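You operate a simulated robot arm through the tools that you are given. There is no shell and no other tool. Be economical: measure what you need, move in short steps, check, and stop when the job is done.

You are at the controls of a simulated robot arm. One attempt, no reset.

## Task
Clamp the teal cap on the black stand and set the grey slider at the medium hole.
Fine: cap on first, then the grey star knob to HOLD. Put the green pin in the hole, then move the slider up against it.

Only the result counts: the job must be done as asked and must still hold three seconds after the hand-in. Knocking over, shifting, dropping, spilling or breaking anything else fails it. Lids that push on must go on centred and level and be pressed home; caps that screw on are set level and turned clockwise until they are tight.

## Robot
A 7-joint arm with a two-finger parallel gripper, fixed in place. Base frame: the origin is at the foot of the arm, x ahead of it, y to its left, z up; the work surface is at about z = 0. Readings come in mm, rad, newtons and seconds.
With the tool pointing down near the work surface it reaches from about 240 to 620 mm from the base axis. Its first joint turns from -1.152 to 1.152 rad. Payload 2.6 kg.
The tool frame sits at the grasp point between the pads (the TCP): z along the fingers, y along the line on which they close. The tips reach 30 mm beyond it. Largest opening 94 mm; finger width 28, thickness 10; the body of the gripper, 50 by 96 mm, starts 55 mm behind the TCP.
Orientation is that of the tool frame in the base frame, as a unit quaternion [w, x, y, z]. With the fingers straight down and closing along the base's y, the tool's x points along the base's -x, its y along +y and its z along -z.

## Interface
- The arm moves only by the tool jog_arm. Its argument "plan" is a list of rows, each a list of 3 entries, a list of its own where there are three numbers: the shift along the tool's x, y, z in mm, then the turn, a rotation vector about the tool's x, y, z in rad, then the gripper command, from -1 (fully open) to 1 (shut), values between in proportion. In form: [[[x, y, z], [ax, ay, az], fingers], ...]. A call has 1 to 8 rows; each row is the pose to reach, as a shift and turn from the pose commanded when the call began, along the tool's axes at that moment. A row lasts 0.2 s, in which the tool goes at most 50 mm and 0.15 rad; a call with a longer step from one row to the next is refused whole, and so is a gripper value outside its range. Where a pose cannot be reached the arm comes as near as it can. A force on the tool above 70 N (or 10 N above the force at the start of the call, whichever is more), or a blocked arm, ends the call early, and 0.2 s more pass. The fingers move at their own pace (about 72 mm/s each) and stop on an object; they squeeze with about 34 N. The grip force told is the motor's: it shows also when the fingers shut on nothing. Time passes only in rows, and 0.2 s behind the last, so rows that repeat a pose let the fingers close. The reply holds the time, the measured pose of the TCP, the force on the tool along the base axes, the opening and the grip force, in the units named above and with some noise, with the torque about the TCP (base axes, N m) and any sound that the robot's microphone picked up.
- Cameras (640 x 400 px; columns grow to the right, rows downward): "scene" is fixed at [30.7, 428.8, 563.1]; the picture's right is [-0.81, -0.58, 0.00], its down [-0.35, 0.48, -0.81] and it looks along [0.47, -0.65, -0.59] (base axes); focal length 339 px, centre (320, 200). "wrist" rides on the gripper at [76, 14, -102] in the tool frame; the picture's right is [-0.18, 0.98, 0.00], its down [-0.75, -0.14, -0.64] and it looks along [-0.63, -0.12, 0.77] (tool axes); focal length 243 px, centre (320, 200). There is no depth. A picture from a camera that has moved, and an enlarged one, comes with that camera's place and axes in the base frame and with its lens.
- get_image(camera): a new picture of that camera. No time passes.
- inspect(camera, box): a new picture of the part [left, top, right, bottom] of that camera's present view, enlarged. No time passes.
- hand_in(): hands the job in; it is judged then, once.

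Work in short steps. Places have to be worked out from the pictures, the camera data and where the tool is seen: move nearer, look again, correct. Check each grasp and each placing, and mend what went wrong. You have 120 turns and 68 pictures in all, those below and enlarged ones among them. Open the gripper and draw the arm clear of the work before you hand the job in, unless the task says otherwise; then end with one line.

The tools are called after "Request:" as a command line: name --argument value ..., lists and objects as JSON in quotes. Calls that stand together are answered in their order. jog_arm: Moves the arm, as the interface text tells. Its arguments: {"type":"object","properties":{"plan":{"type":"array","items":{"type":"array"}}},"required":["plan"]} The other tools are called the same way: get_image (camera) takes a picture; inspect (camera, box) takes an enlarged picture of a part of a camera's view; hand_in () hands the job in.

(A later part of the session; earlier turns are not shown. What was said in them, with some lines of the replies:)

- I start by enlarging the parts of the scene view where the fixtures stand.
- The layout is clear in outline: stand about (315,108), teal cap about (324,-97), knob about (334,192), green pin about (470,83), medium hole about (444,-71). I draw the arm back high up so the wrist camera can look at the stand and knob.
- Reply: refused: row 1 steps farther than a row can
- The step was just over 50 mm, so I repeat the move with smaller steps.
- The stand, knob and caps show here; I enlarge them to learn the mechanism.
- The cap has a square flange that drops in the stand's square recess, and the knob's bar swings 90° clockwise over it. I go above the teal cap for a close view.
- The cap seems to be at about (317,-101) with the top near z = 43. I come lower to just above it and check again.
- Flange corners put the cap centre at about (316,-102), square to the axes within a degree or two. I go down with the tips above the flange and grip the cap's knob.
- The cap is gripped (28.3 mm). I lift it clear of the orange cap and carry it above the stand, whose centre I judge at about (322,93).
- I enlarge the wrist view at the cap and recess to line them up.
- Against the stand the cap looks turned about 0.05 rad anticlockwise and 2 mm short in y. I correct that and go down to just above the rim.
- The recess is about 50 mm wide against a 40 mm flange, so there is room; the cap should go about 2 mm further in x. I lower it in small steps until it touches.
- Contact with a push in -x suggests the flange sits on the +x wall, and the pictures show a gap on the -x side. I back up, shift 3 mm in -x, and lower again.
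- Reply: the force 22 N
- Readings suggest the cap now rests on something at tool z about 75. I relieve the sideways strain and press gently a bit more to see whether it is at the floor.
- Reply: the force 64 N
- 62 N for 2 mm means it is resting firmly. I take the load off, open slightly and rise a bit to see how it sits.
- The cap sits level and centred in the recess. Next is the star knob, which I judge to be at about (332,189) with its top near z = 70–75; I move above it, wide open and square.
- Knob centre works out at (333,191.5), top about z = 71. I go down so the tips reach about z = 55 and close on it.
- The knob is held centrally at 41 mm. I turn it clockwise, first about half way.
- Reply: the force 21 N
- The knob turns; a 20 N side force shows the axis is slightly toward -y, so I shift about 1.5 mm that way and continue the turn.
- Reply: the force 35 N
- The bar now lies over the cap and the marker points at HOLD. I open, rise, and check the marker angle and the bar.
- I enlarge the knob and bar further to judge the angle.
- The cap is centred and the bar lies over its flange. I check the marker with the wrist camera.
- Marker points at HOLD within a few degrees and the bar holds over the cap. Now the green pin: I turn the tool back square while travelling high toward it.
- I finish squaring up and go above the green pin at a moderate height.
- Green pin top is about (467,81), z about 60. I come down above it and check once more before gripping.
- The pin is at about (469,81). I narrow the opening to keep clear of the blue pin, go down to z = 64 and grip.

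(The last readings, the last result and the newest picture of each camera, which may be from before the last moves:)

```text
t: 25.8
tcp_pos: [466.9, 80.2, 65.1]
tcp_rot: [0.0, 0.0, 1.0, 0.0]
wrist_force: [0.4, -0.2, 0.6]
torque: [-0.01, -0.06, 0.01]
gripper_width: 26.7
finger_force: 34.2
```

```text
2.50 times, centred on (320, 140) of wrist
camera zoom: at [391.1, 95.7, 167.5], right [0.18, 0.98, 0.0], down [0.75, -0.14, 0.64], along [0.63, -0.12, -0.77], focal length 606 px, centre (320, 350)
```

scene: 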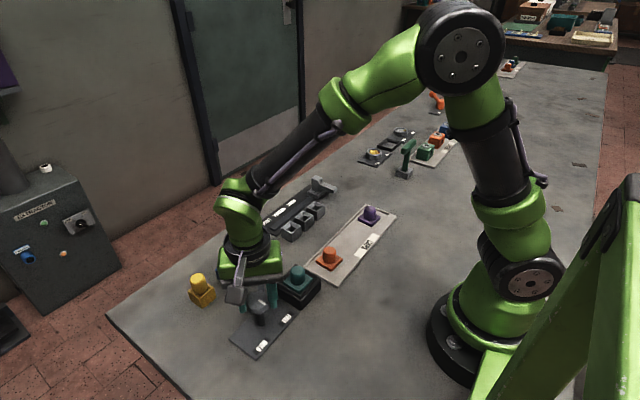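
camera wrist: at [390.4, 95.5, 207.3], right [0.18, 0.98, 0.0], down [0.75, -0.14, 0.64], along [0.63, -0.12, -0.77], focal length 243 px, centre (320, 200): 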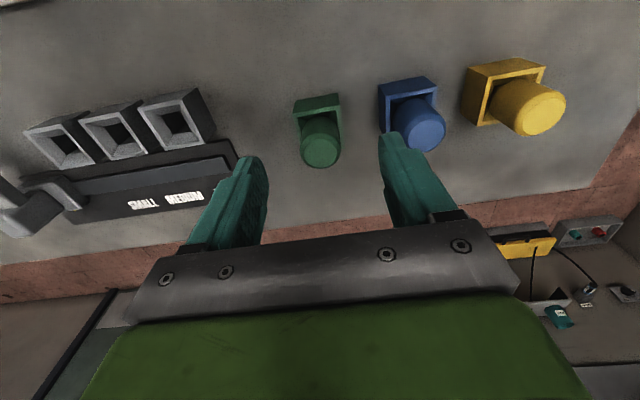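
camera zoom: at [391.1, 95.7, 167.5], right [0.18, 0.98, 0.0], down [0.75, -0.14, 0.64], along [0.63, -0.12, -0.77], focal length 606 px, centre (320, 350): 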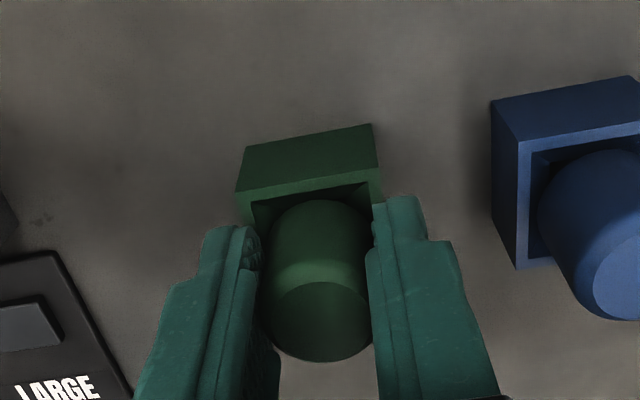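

Green pin held at 26.7 mm. I lift it clear and carry it toward the medium socket, which I judge at about (445,-80).

Request:
jog_arm --plan '[[[0, 0, -40], [0, 0, 0], 1], [[0, 0, -80], [0, 0, 0], 1], [[6, -40, -80], [0, 0, 0], 1], [[12, -80, -80], [0, 0, 0], 1], [[18, -120, -80], [0, 0, 0], 1], [[22, -160, -80], [0, 0, 0], 1], [[22, -160, -80], [0, 0, 0], 1]]'

Request:
get_image --camera "wrist"

Request:
inspect --camera "scene" --box '[250, 150, 350, 250]'

```text
t: 27.4
tcp_pos: [442.2, -82.0, 147.8]
tcp_rot: [0.0, -0.001, 1.0, -0.001]
wrist_force: [0.2, 0.1, -1.1]
torque: [-0.02, 0.04, 0.01]
gripper_width: 27.0
finger_force: 34.1
```

```text
22 pictures are left
camera wrist: at [366.7, -67.7, 249.9], right [0.18, 0.98, 0.0], down [0.75, -0.14, 0.64], along [0.63, -0.12, -0.77], focal length 243 px, centre (320, 200)
```

wrist: 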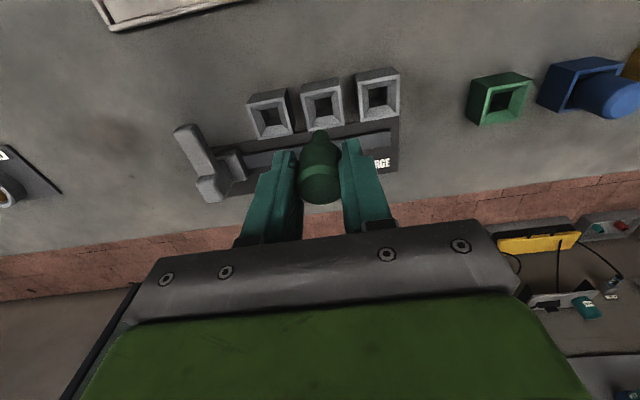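

```text
4.00 times, centred on (300, 200) of scene
camera zoom: at [30.8, 428.8, 563.1], right [-0.81, -0.58, 0.0], down [-0.35, 0.48, -0.81], along [0.47, -0.65, -0.59], focal length 1355 px, centre (400, 200)
```

zoom: 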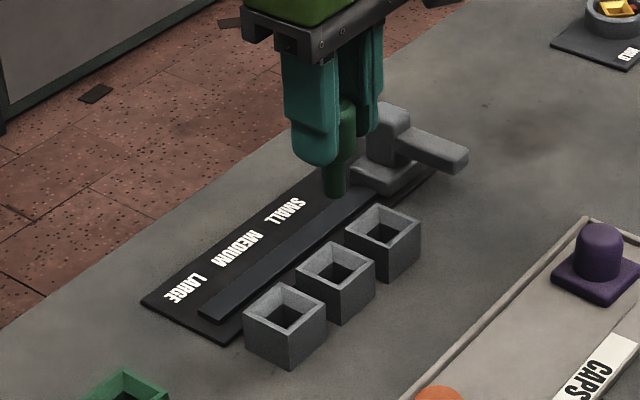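

The pin has a narrower foot, its bottom about 62 mm below the TCP. I enlarge the wrist view to line it up with the medium socket.

Request:
inspect --camera "wrist" --box '[240, 60, 400, 220]'

```text
2.50 times, centred on (320, 140) of wrist
camera zoom: at [366.7, -67.7, 249.9], right [0.18, 0.98, 0.0], down [0.75, -0.14, 0.64], along [0.63, -0.12, -0.77], focal length 606 px, centre (320, 350)
```

zoom: 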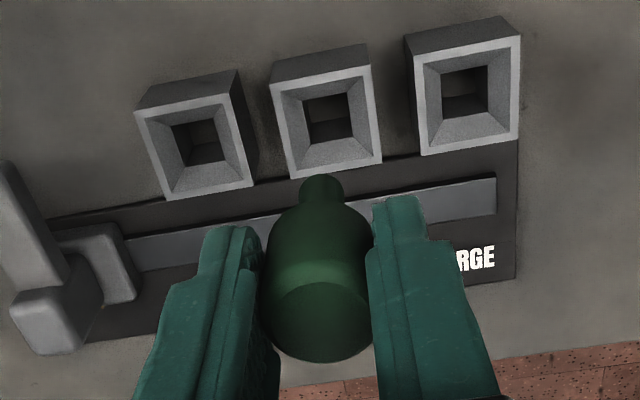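

Both views agree: shift about +1.8 in x and +1.4 in y. I lower until the foot is just over the socket mouth.

Request:
jog_arm --plan '[[[-1.8, 1.4, 15], [0, 0, 0], 1], [[-1.8, 1.4, 30], [0, 0, 0], 1], [[-1.8, 1.4, 47], [0, 0, 0], 1], [[-1.8, 1.4, 47], [0, 0, 0], 1]]'

Request:
inspect --camera "wrist" --box '[240, 60, 400, 220]'

Request:
inspect --camera "scene" --box '[270, 170, 350, 250]'

```text
t: 28.4
tcp_pos: [444.7, -77.8, 101.4]
tcp_rot: [0.0, 0.0, 1.0, 0.0]
wrist_force: [0.7, -0.1, -0.6]
torque: [-0.01, 0.04, 0.02]
gripper_width: 26.7
finger_force: 34.0
```

```text
2.50 times, centred on (320, 140) of wrist
camera zoom: at [368.8, -62.9, 203.2], right [0.18, 0.98, 0.0], down [0.75, -0.14, 0.64], along [0.63, -0.12, -0.77], focal length 606 px, centre (320, 350)
```

zoom: 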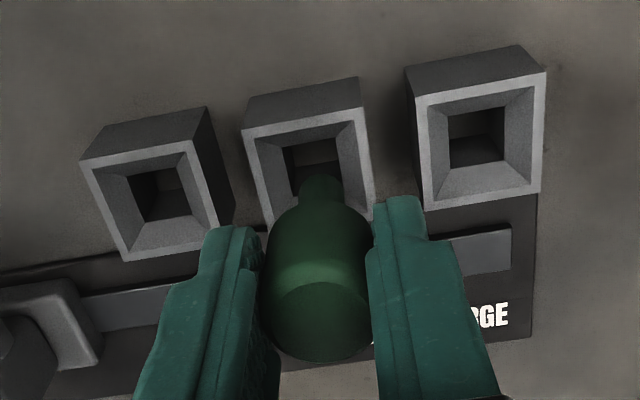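

```text
5.00 times, centred on (310, 210) of scene
camera zoom: at [30.7, 428.8, 563.1], right [-0.81, -0.58, 0.0], down [-0.35, 0.48, -0.81], along [0.47, -0.65, -0.59], focal length 1694 px, centre (370, 150)
```

zoom: 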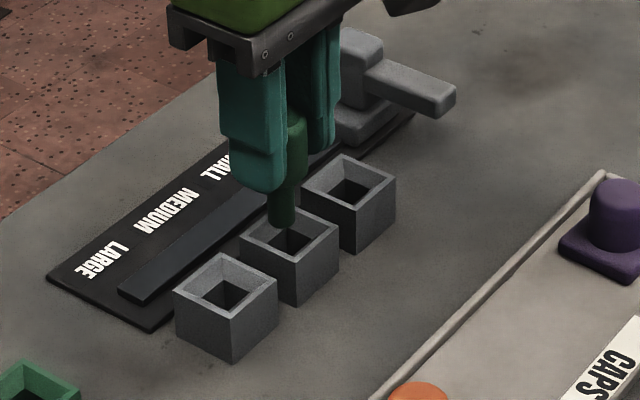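

Both views now ask for (-2.5,-2) mm. I correct and lower the pin into the hole in small steps.

Request:
jog_arm --plan '[[[2.5, -2, 0], [0, 0, 0], 1], [[2.5, -2, 6], [0, 0, 0], 1], [[2.5, -2, 12], [0, 0, 0], 1], [[2.5, -2, 18], [0, 0, 0], 1], [[2.5, -2, 22], [0, 0, 0], 1], [[2.5, -2, 22], [0, 0, 0], 1]]'

Request:
inspect --camera "wrist" --box '[240, 60, 400, 220]'

Request:
inspect --camera "scene" --box '[270, 170, 350, 250]'

```text
t: 29.8
tcp_pos: [442.1, -80.7, 76.8]
tcp_rot: [-0.001, 0.0, 1.0, 0.0]
wrist_force: [0.9, -0.2, -1.4]
torque: [0.03, 0.02, 0.0]
gripper_width: 26.8
finger_force: 34.3
```

```text
2.50 times, centred on (320, 140) of wrist
camera zoom: at [366.7, -65.3, 179.3], right [0.18, 0.98, 0.0], down [0.75, -0.14, 0.64], along [0.63, -0.12, -0.77], focal length 606 px, centre (320, 350)
```

zoom: 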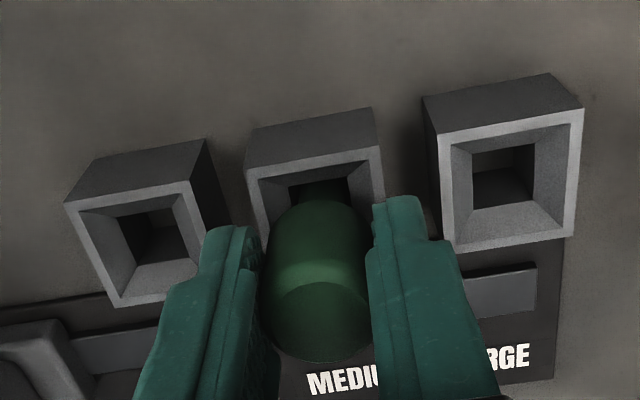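

```text
5.00 times, centred on (310, 210) of scene
camera zoom: at [30.7, 428.8, 563.1], right [-0.81, -0.58, 0.0], down [-0.35, 0.48, -0.81], along [0.47, -0.65, -0.59], focal length 1694 px, centre (370, 150)
```

zoom: 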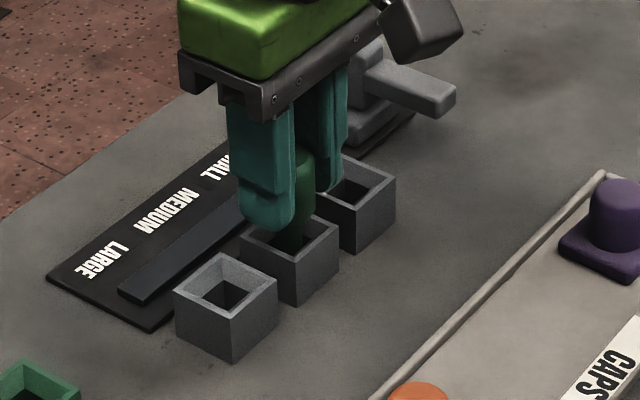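

The foot is inside the mouth with no contact force. I continue down until it seats.

Request:
jog_arm --plan '[[[0, 0, 4], [0, 0, 0], 1], [[0, 0, 8], [0, 0, 0], 1], [[0, 0, 11], [0, 0, 0], 1], [[0, 0, 14], [0, 0, 0], 1], [[0, 0, 14], [0, 0, 0], 1]]'

```text
t: 31.0
tcp_pos: [444.5, -80.6, 65.4]
tcp_rot: [0.001, 0.0, 1.0, 0.0]
wrist_force: [-5.3, -0.3, 19.5]
torque: [-0.16, 0.29, -0.06]
gripper_width: 26.9
finger_force: 34.0
```

Contact at TCP z = 65.4, the same depth as in its own holder, so the pin is seated. I open a little, rise and look.

Request:
jog_arm --plan '[[[0, 0, -2], [0, 0, 0], 0.3], [[0, 0, -3], [0, 0, 0], 0.0], [[0, 0, -3], [0, 0, 0], 0.0], [[0, 0, -30], [0, 0, 0], 0.0], [[0, 0, -65], [0, 0, 0], 0.0], [[20, 0, -90], [0, 0, 0], 0.0], [[60, 0, -90], [0, 0, 0], 0.0], [[60, 0, -90], [0, 0, 0], 0.0]]'

Request:
inspect --camera "scene" --box '[260, 150, 360, 250]'

Request:
get_image --camera "wrist"

```text
t: 32.8
tcp_pos: [382.7, -79.7, 154.3]
tcp_rot: [0.0, 0.0, 1.0, 0.0]
wrist_force: [0.6, 0.3, 0.2]
torque: [-0.03, 0.0, 0.04]
gripper_width: 46.7
finger_force: 0.0
```

```text
4.00 times, centred on (310, 200) of scene
camera zoom: at [30.7, 428.8, 563.1], right [-0.81, -0.58, 0.0], down [-0.35, 0.48, -0.81], along [0.47, -0.65, -0.59], focal length 1355 px, centre (360, 200)
```

zoom: 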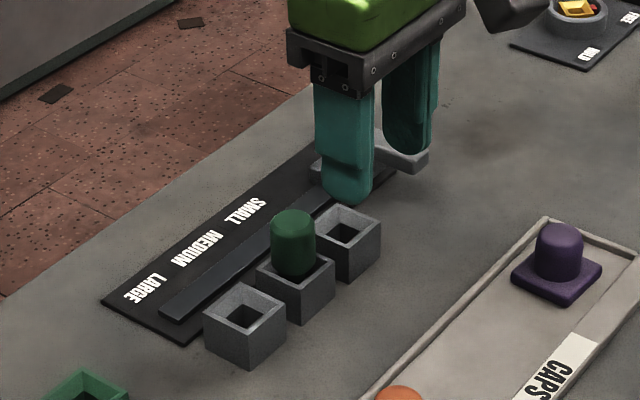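

```text
14 pictures are left
camera wrist: at [306.7, -64.7, 256.8], right [0.18, 0.98, 0.0], down [0.75, -0.14, 0.64], along [0.63, -0.12, -0.77], focal length 243 px, centre (320, 200)
```

wrist: 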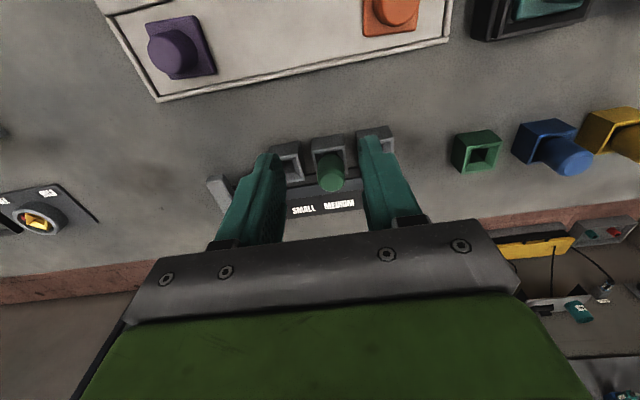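

The pin stands upright in the medium socket. The slider's upright is near (490,-198); I move above it for a close look, wide open.

Request:
jog_arm --plan '[[[-25, -32, 0], [0, 0, 0], -0.3], [[-50, -64, 0], [0, 0, 0], -0.6], [[-75, -96, 0], [0, 0, 0], -0.6], [[-95, -116, 0], [0, 0, 0], -0.6], [[-95, -116, 0], [0, 0, 0], -0.6]]'

Request:
get_image --camera "wrist"

Request:
inspect --camera "scene" --box '[270, 150, 350, 230]'

```text
t: 34.0
tcp_pos: [475.5, -197.4, 153.0]
tcp_rot: [-0.001, 0.001, 1.0, 0.0]
wrist_force: [0.4, -0.5, 0.2]
torque: [-0.04, 0.02, 0.03]
gripper_width: 75.1
finger_force: 0.1
```

```text
13 pictures are left
camera wrist: at [399.3, -182.9, 254.7], right [0.18, 0.98, 0.0], down [0.75, -0.14, 0.64], along [0.63, -0.12, -0.77], focal length 243 px, centre (320, 200)
```

wrist: 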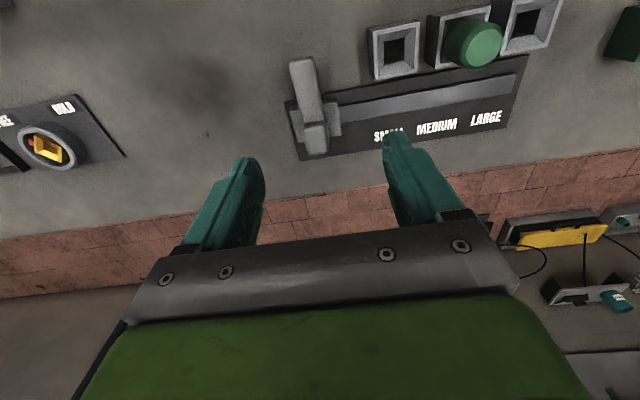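

```text
5.00 times, centred on (310, 190) of scene
camera zoom: at [30.8, 428.8, 563.1], right [-0.81, -0.58, 0.0], down [-0.35, 0.48, -0.81], along [0.47, -0.65, -0.59], focal length 1694 px, centre (370, 250)
```

zoom: 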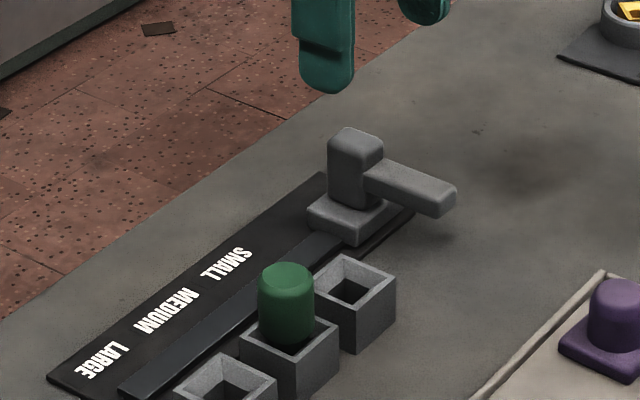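

The upright is at about (494,-204), top near z = 60. I go down over it with the tips near z = 42 and grip it across y.

Request:
jog_arm --plan '[[[-20, -6, 10], [0, 0, 0], -0.6], [[-20, -6, 45], [0, 0, 0], -0.6], [[-20, -6, 81], [0, 0, 0], -0.5], [[-20, -6, 81], [0, 0, 0], 0.0], [[-20, -6, 81], [0, 0, 0], 1], [[-20, -6, 81], [0, 0, 0], 1], [[-20, -6, 81], [0, 0, 0], 1]]'

Request:
get_image --camera "wrist"

Request:
inspect --camera "scene" --box '[270, 150, 350, 230]'

```text
t: 35.6
tcp_pos: [495.6, -204.0, 73.1]
tcp_rot: [0.0, 0.0, 1.0, 0.0]
wrist_force: [1.9, -2.6, -6.0]
torque: [-0.11, -1.01, -0.1]
gripper_width: 21.8
finger_force: 44.8
```

```text
11 pictures are left
camera wrist: at [419.8, -188.8, 175.6], right [0.18, 0.98, 0.0], down [0.75, -0.14, 0.64], along [0.63, -0.12, -0.77], focal length 243 px, centre (320, 200)
```

wrist: 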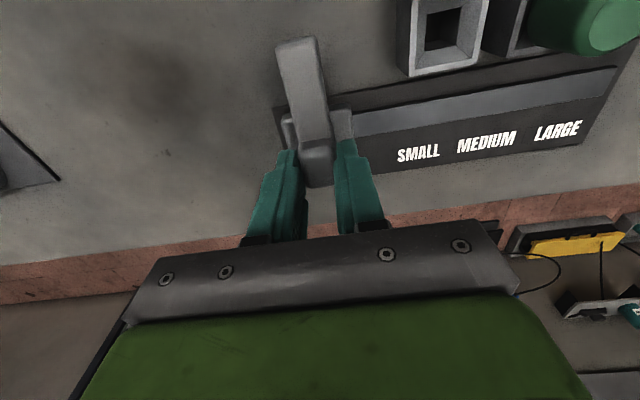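

```text
5.00 times, centred on (310, 190) of scene
camera zoom: at [30.8, 428.8, 563.1], right [-0.81, -0.58, 0.0], down [-0.35, 0.48, -0.81], along [0.47, -0.65, -0.59], focal length 1694 px, centre (370, 250)
```

zoom: 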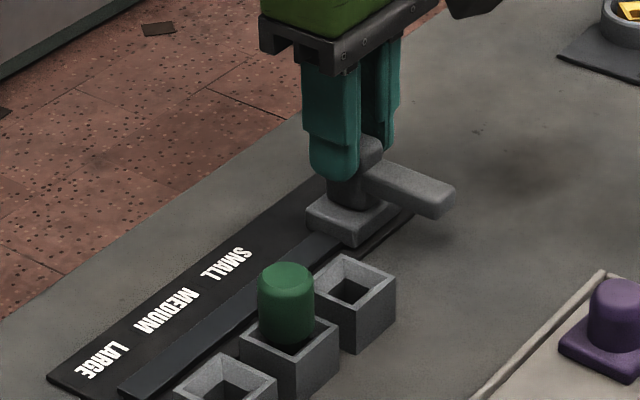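

The upright is held at 21.8 mm. I expect contact with the pin after about 99 mm; I slide 80 mm first.

Request:
jog_arm --plan '[[[0, 10, 0], [0, 0, 0], 1], [[0, 25, 0], [0, 0, 0], 1], [[0, 40, 0], [0, 0, 0], 1], [[0, 55, 0], [0, 0, 0], 1], [[0, 70, 0], [0, 0, 0], 1], [[0, 80, 0], [0, 0, 0], 1], [[0, 80, 0], [0, 0, 0], 1]]'

Request:
inspect --camera "scene" --box '[270, 160, 350, 240]'

```text
t: 37.2
tcp_pos: [498.9, -121.5, 73.2]
tcp_rot: [-0.004, 0.002, 1.0, 0.001]
wrist_force: [-37.3, -1.7, 17.4]
torque: [-0.28, 1.16, 0.55]
gripper_width: 21.6
finger_force: 45.0
```

```text
5.00 times, centred on (310, 200) of scene
camera zoom: at [30.6, 428.9, 563.1], right [-0.81, -0.58, 0.0], down [-0.34, 0.48, -0.81], along [0.47, -0.65, -0.59], focal length 1694 px, centre (370, 200)
```

zoom: 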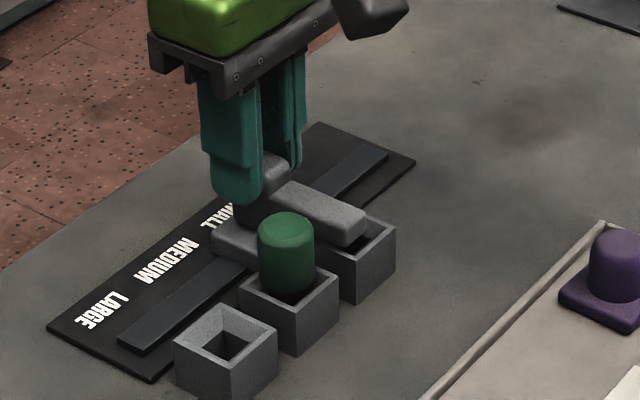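

The slide works, but a 37 N side force in x has built up against the rail. I relieve it by 2 mm before going on.

Request:
jog_arm --plan '[[[2, 0, 0], [0, 0, 0], 1], [[2, 0, 0], [0, 0, 0], 1]]'

```text
t: 37.8
tcp_pos: [497.4, -120.6, 72.9]
tcp_rot: [0.0, 0.001, 1.0, 0.002]
wrist_force: [-9.3, 0.7, 3.6]
torque: [-0.15, 1.54, -0.12]
gripper_width: 21.7
finger_force: 45.4
```

Relieved to 9 N. Now I go on in +y with small steps, with another 0.7 mm of correction, watching Fy.

Request:
jog_arm --plan '[[[0.7, 3, 0], [0, 0, 0], 1], [[0.7, 6, 0], [0, 0, 0], 1], [[0.7, 9, 0], [0, 0, 0], 1], [[0.9, 11, 0], [0, 0, 0], 1], [[0.9, 11, 0], [0, 0, 0], 1]]'

Request:
inspect --camera "wrist" --box '[240, 20, 480, 220]'

```text
t: 39.0
tcp_pos: [497.9, -111.9, 72.9]
tcp_rot: [0.003, -0.001, 1.0, -0.001]
wrist_force: [11.7, -1.7, -0.7]
torque: [-0.05, -1.27, -0.38]
gripper_width: 21.9
finger_force: 44.6
```

```text
2.00 times, centred on (360, 120) of wrist
camera zoom: at [420.3, -96.7, 174.7], right [0.18, 0.98, 0.0], down [0.75, -0.14, 0.65], along [0.64, -0.12, -0.76], focal length 485 px, centre (240, 360)
```

zoom: 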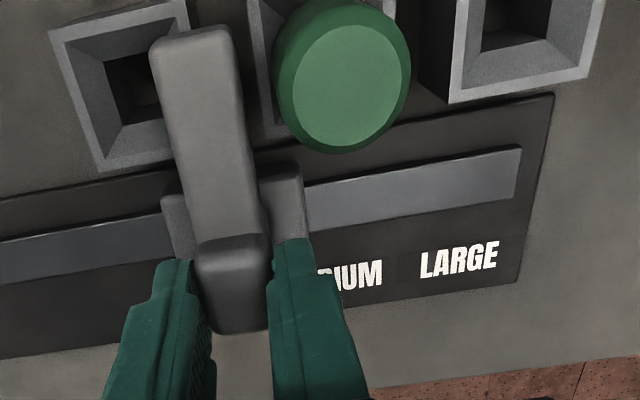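

About 8 mm of gap remains between arm and pin. I advance in 2 mm steps.

Request:
jog_arm --plan '[[[-0.5, 2, 0], [0, 0, 0], 1], [[-0.5, 4, 0], [0, 0, 0], 1], [[-0.5, 5, 0], [0, 0, 0], 1], [[-0.5, 5, 0], [0, 0, 0], 1]]'

Request:
inspect --camera "wrist" --box '[280, 20, 440, 160]'

```text
t: 40.0
tcp_pos: [498.3, -105.2, 73.1]
tcp_rot: [0.004, -0.001, 1.0, -0.001]
wrist_force: [35.9, -0.1, -13.6]
torque: [0.12, -0.12, -0.56]
gripper_width: 21.9
finger_force: 45.2
```

```text
2.86 times, centred on (360, 90) of wrist
camera zoom: at [420.0, -89.9, 174.6], right [0.18, 0.98, 0.0], down [0.75, -0.14, 0.65], along [0.64, -0.12, -0.76], focal length 693 px, centre (206, 514)
```

zoom: 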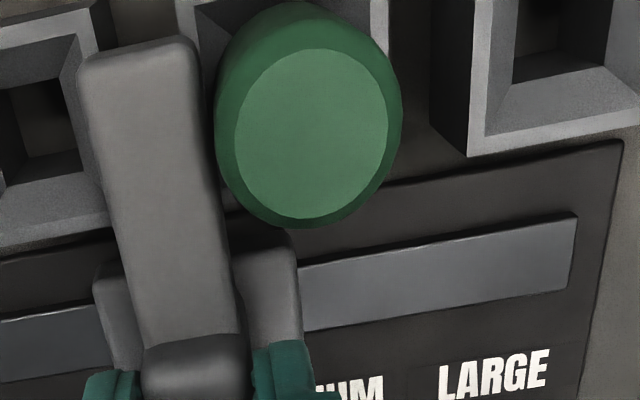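

The gap is now about 2–3 mm; I relieve the side force by shifting +x 2 mm and advance in 1 mm steps.

Request:
jog_arm --plan '[[[-2, 0, 0], [0, 0, 0], 1], [[-2, 1, 0], [0, 0, 0], 1], [[-2, 2, 0], [0, 0, 0], 1], [[-2, 2, 0], [0, 0, 0], 1]]'

Request:
inspect --camera "wrist" --box '[280, 20, 440, 160]'

```text
t: 41.0
tcp_pos: [497.2, -105.3, 73.3]
tcp_rot: [0.001, 0.0, 1.0, -0.001]
wrist_force: [10.1, -2.4, 3.4]
torque: [-0.27, -1.25, -0.01]
gripper_width: 22.1
finger_force: 45.1
```

```text
2.86 times, centred on (360, 90) of wrist
camera zoom: at [420.6, -88.8, 175.0], right [0.18, 0.98, 0.0], down [0.75, -0.14, 0.64], along [0.63, -0.12, -0.77], focal length 693 px, centre (206, 514)
```

zoom: 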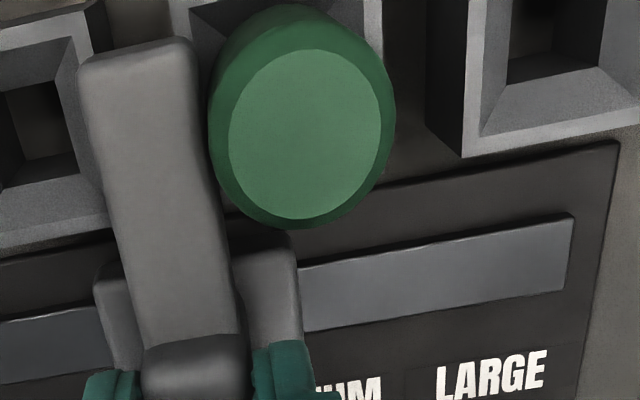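

Nearly touching; I go on 1.5 mm and watch Fy.

Request:
jog_arm --plan '[[[-0.3, 0.8, 0], [0, 0, 0], 1], [[-0.3, 1.5, 0], [0, 0, 0], 1], [[-0.3, 1.5, 0], [0, 0, 0], 1]]'

```text
t: 41.8
tcp_pos: [496.9, -101.7, 73.7]
tcp_rot: [-0.001, 0.0, 1.0, -0.001]
wrist_force: [14.2, -5.2, -1.7]
torque: [-0.01, -0.29, -0.07]
gripper_width: 21.7
finger_force: 46.0
```

Fy rises slightly (-5 N). Another 1 mm should tell whether that is contact.

Request:
jog_arm --plan '[[[-0.5, 0.6, 0], [0, 0, 0], 1], [[-0.5, 1.2, 0], [0, 0, 0], 1], [[-0.5, 1.2, 0], [0, 0, 0], 1]]'

Request:
inspect --camera "wrist" --box '[280, 20, 440, 160]'

```text
t: 42.6
tcp_pos: [497.2, -101.8, 72.7]
tcp_rot: [-0.002, 0.0, 1.0, -0.001]
wrist_force: [-5.4, -5.4, 14.0]
torque: [-0.06, -0.28, 0.35]
gripper_width: 21.8
finger_force: 44.6
```

```text
2.86 times, centred on (360, 90) of wrist
camera zoom: at [421.0, -86.4, 175.2], right [0.19, 0.98, 0.0], down [0.75, -0.14, 0.64], along [0.63, -0.12, -0.77], focal length 693 px, centre (206, 514)
```

zoom: 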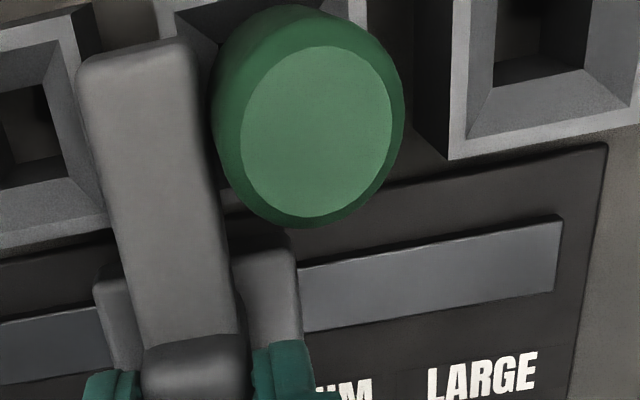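

The arm touches the pin and has taken up its slack. I ease the push by 0.6 mm, open, and rise clear, then check.

Request:
jog_arm --plan '[[[0, -0.6, 0], [0, 0, 0], 1], [[0, -0.6, 0], [0, 0, 0], 0.3], [[0, -0.6, 0], [0, 0, 0], 0.2], [[0, -0.6, -35], [0, 0, 0], 0.2], [[0, -0.6, -75], [0, 0, 0], 0.2], [[40, -0.6, -100], [0, 0, 0], 0.2], [[80, -0.6, -110], [0, 0, 0], 0.2], [[80, -0.6, -110], [0, 0, 0], 0.2]]'

Request:
inspect --camera "wrist" --box '[260, 80, 400, 200]'

Request:
inspect --camera "scene" --box '[280, 180, 340, 240]'

```text
t: 44.4
tcp_pos: [416.0, -103.2, 183.1]
tcp_rot: [0.0, -0.001, 1.0, 0.0]
wrist_force: [-0.5, 0.5, 0.2]
torque: [0.0, 0.05, -0.01]
gripper_width: 37.4
finger_force: 0.1
```

```text
3.33 times, centred on (330, 140) of wrist
camera zoom: at [339.8, -88.6, 285.7], right [0.18, 0.98, 0.0], down [0.75, -0.14, 0.64], along [0.63, -0.12, -0.77], focal length 809 px, centre (287, 400)
```

zoom: 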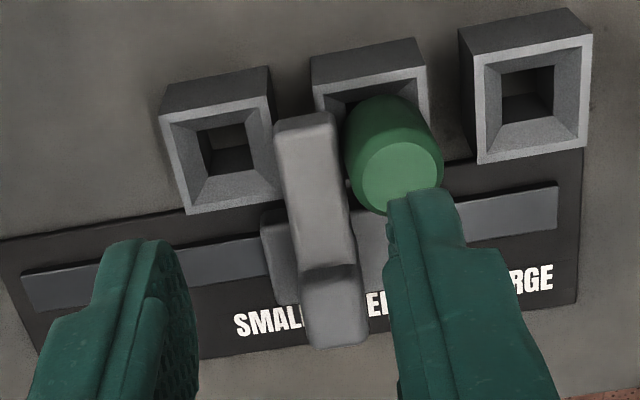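

```text
6.67 times, centred on (310, 210) of scene
camera zoom: at [30.7, 428.8, 563.1], right [-0.81, -0.58, 0.0], down [-0.35, 0.48, -0.81], along [0.47, -0.65, -0.59], focal length 2258 px, centre (387, 133)
```

zoom: 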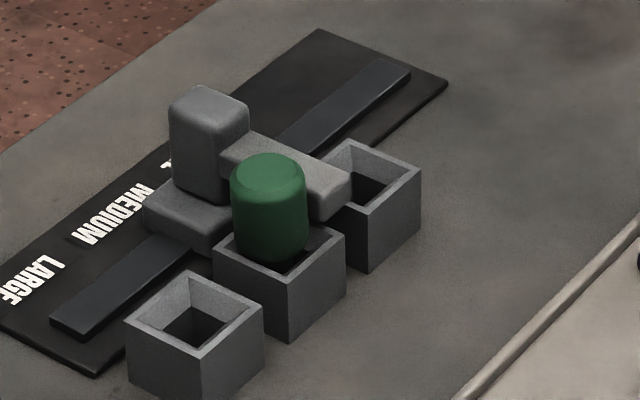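

Slider arm abuts the upright pin in the medium hole. I raise the arm clear and take a last look at the whole.

Request:
jog_arm --plan '[[[20, 0, -30], [0, 0, 0], -0.5], [[40, 0, -70], [0, 0, 0], -0.5], [[40, 0, -90], [0, 0, 0], -0.5], [[40, 0, -90], [0, 0, 0], -0.5]]'

Request:
inspect --camera "scene" --box '[180, 160, 400, 360]'

```text
t: 45.4
tcp_pos: [375.8, -100.8, 274.6]
tcp_rot: [0.0, 0.0, 1.0, 0.0]
wrist_force: [-0.4, -0.5, -1.2]
torque: [-0.02, 0.0, 0.03]
gripper_width: 70.7
finger_force: 0.2
```

```text
2.00 times, centred on (290, 260) of scene
camera zoom: at [30.7, 428.8, 563.1], right [-0.81, -0.58, 0.0], down [-0.35, 0.48, -0.81], along [0.47, -0.65, -0.59], focal length 678 px, centre (380, 80)
```

zoom: 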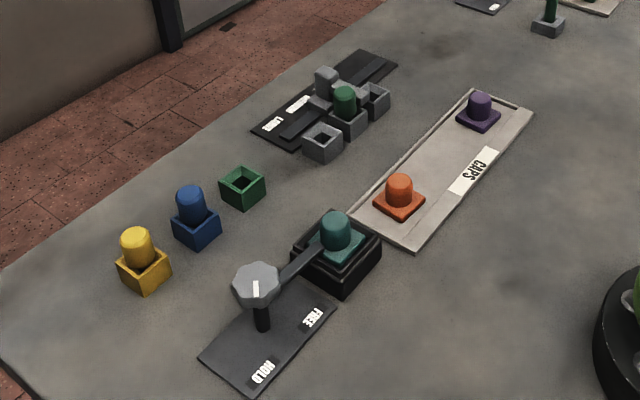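

Everything stands as asked: cap clamped, knob at HOLD, pin in the medium hole, slider against it, arm clear. I hand in.

Request:
hand_in

```text
The job is handed in.
```

I've handed the job in: the teal cap is in the black stand with the knob turned to HOLD (marker within a few degrees of the label). The green pin is in the medium hole with the grey slider up against it.
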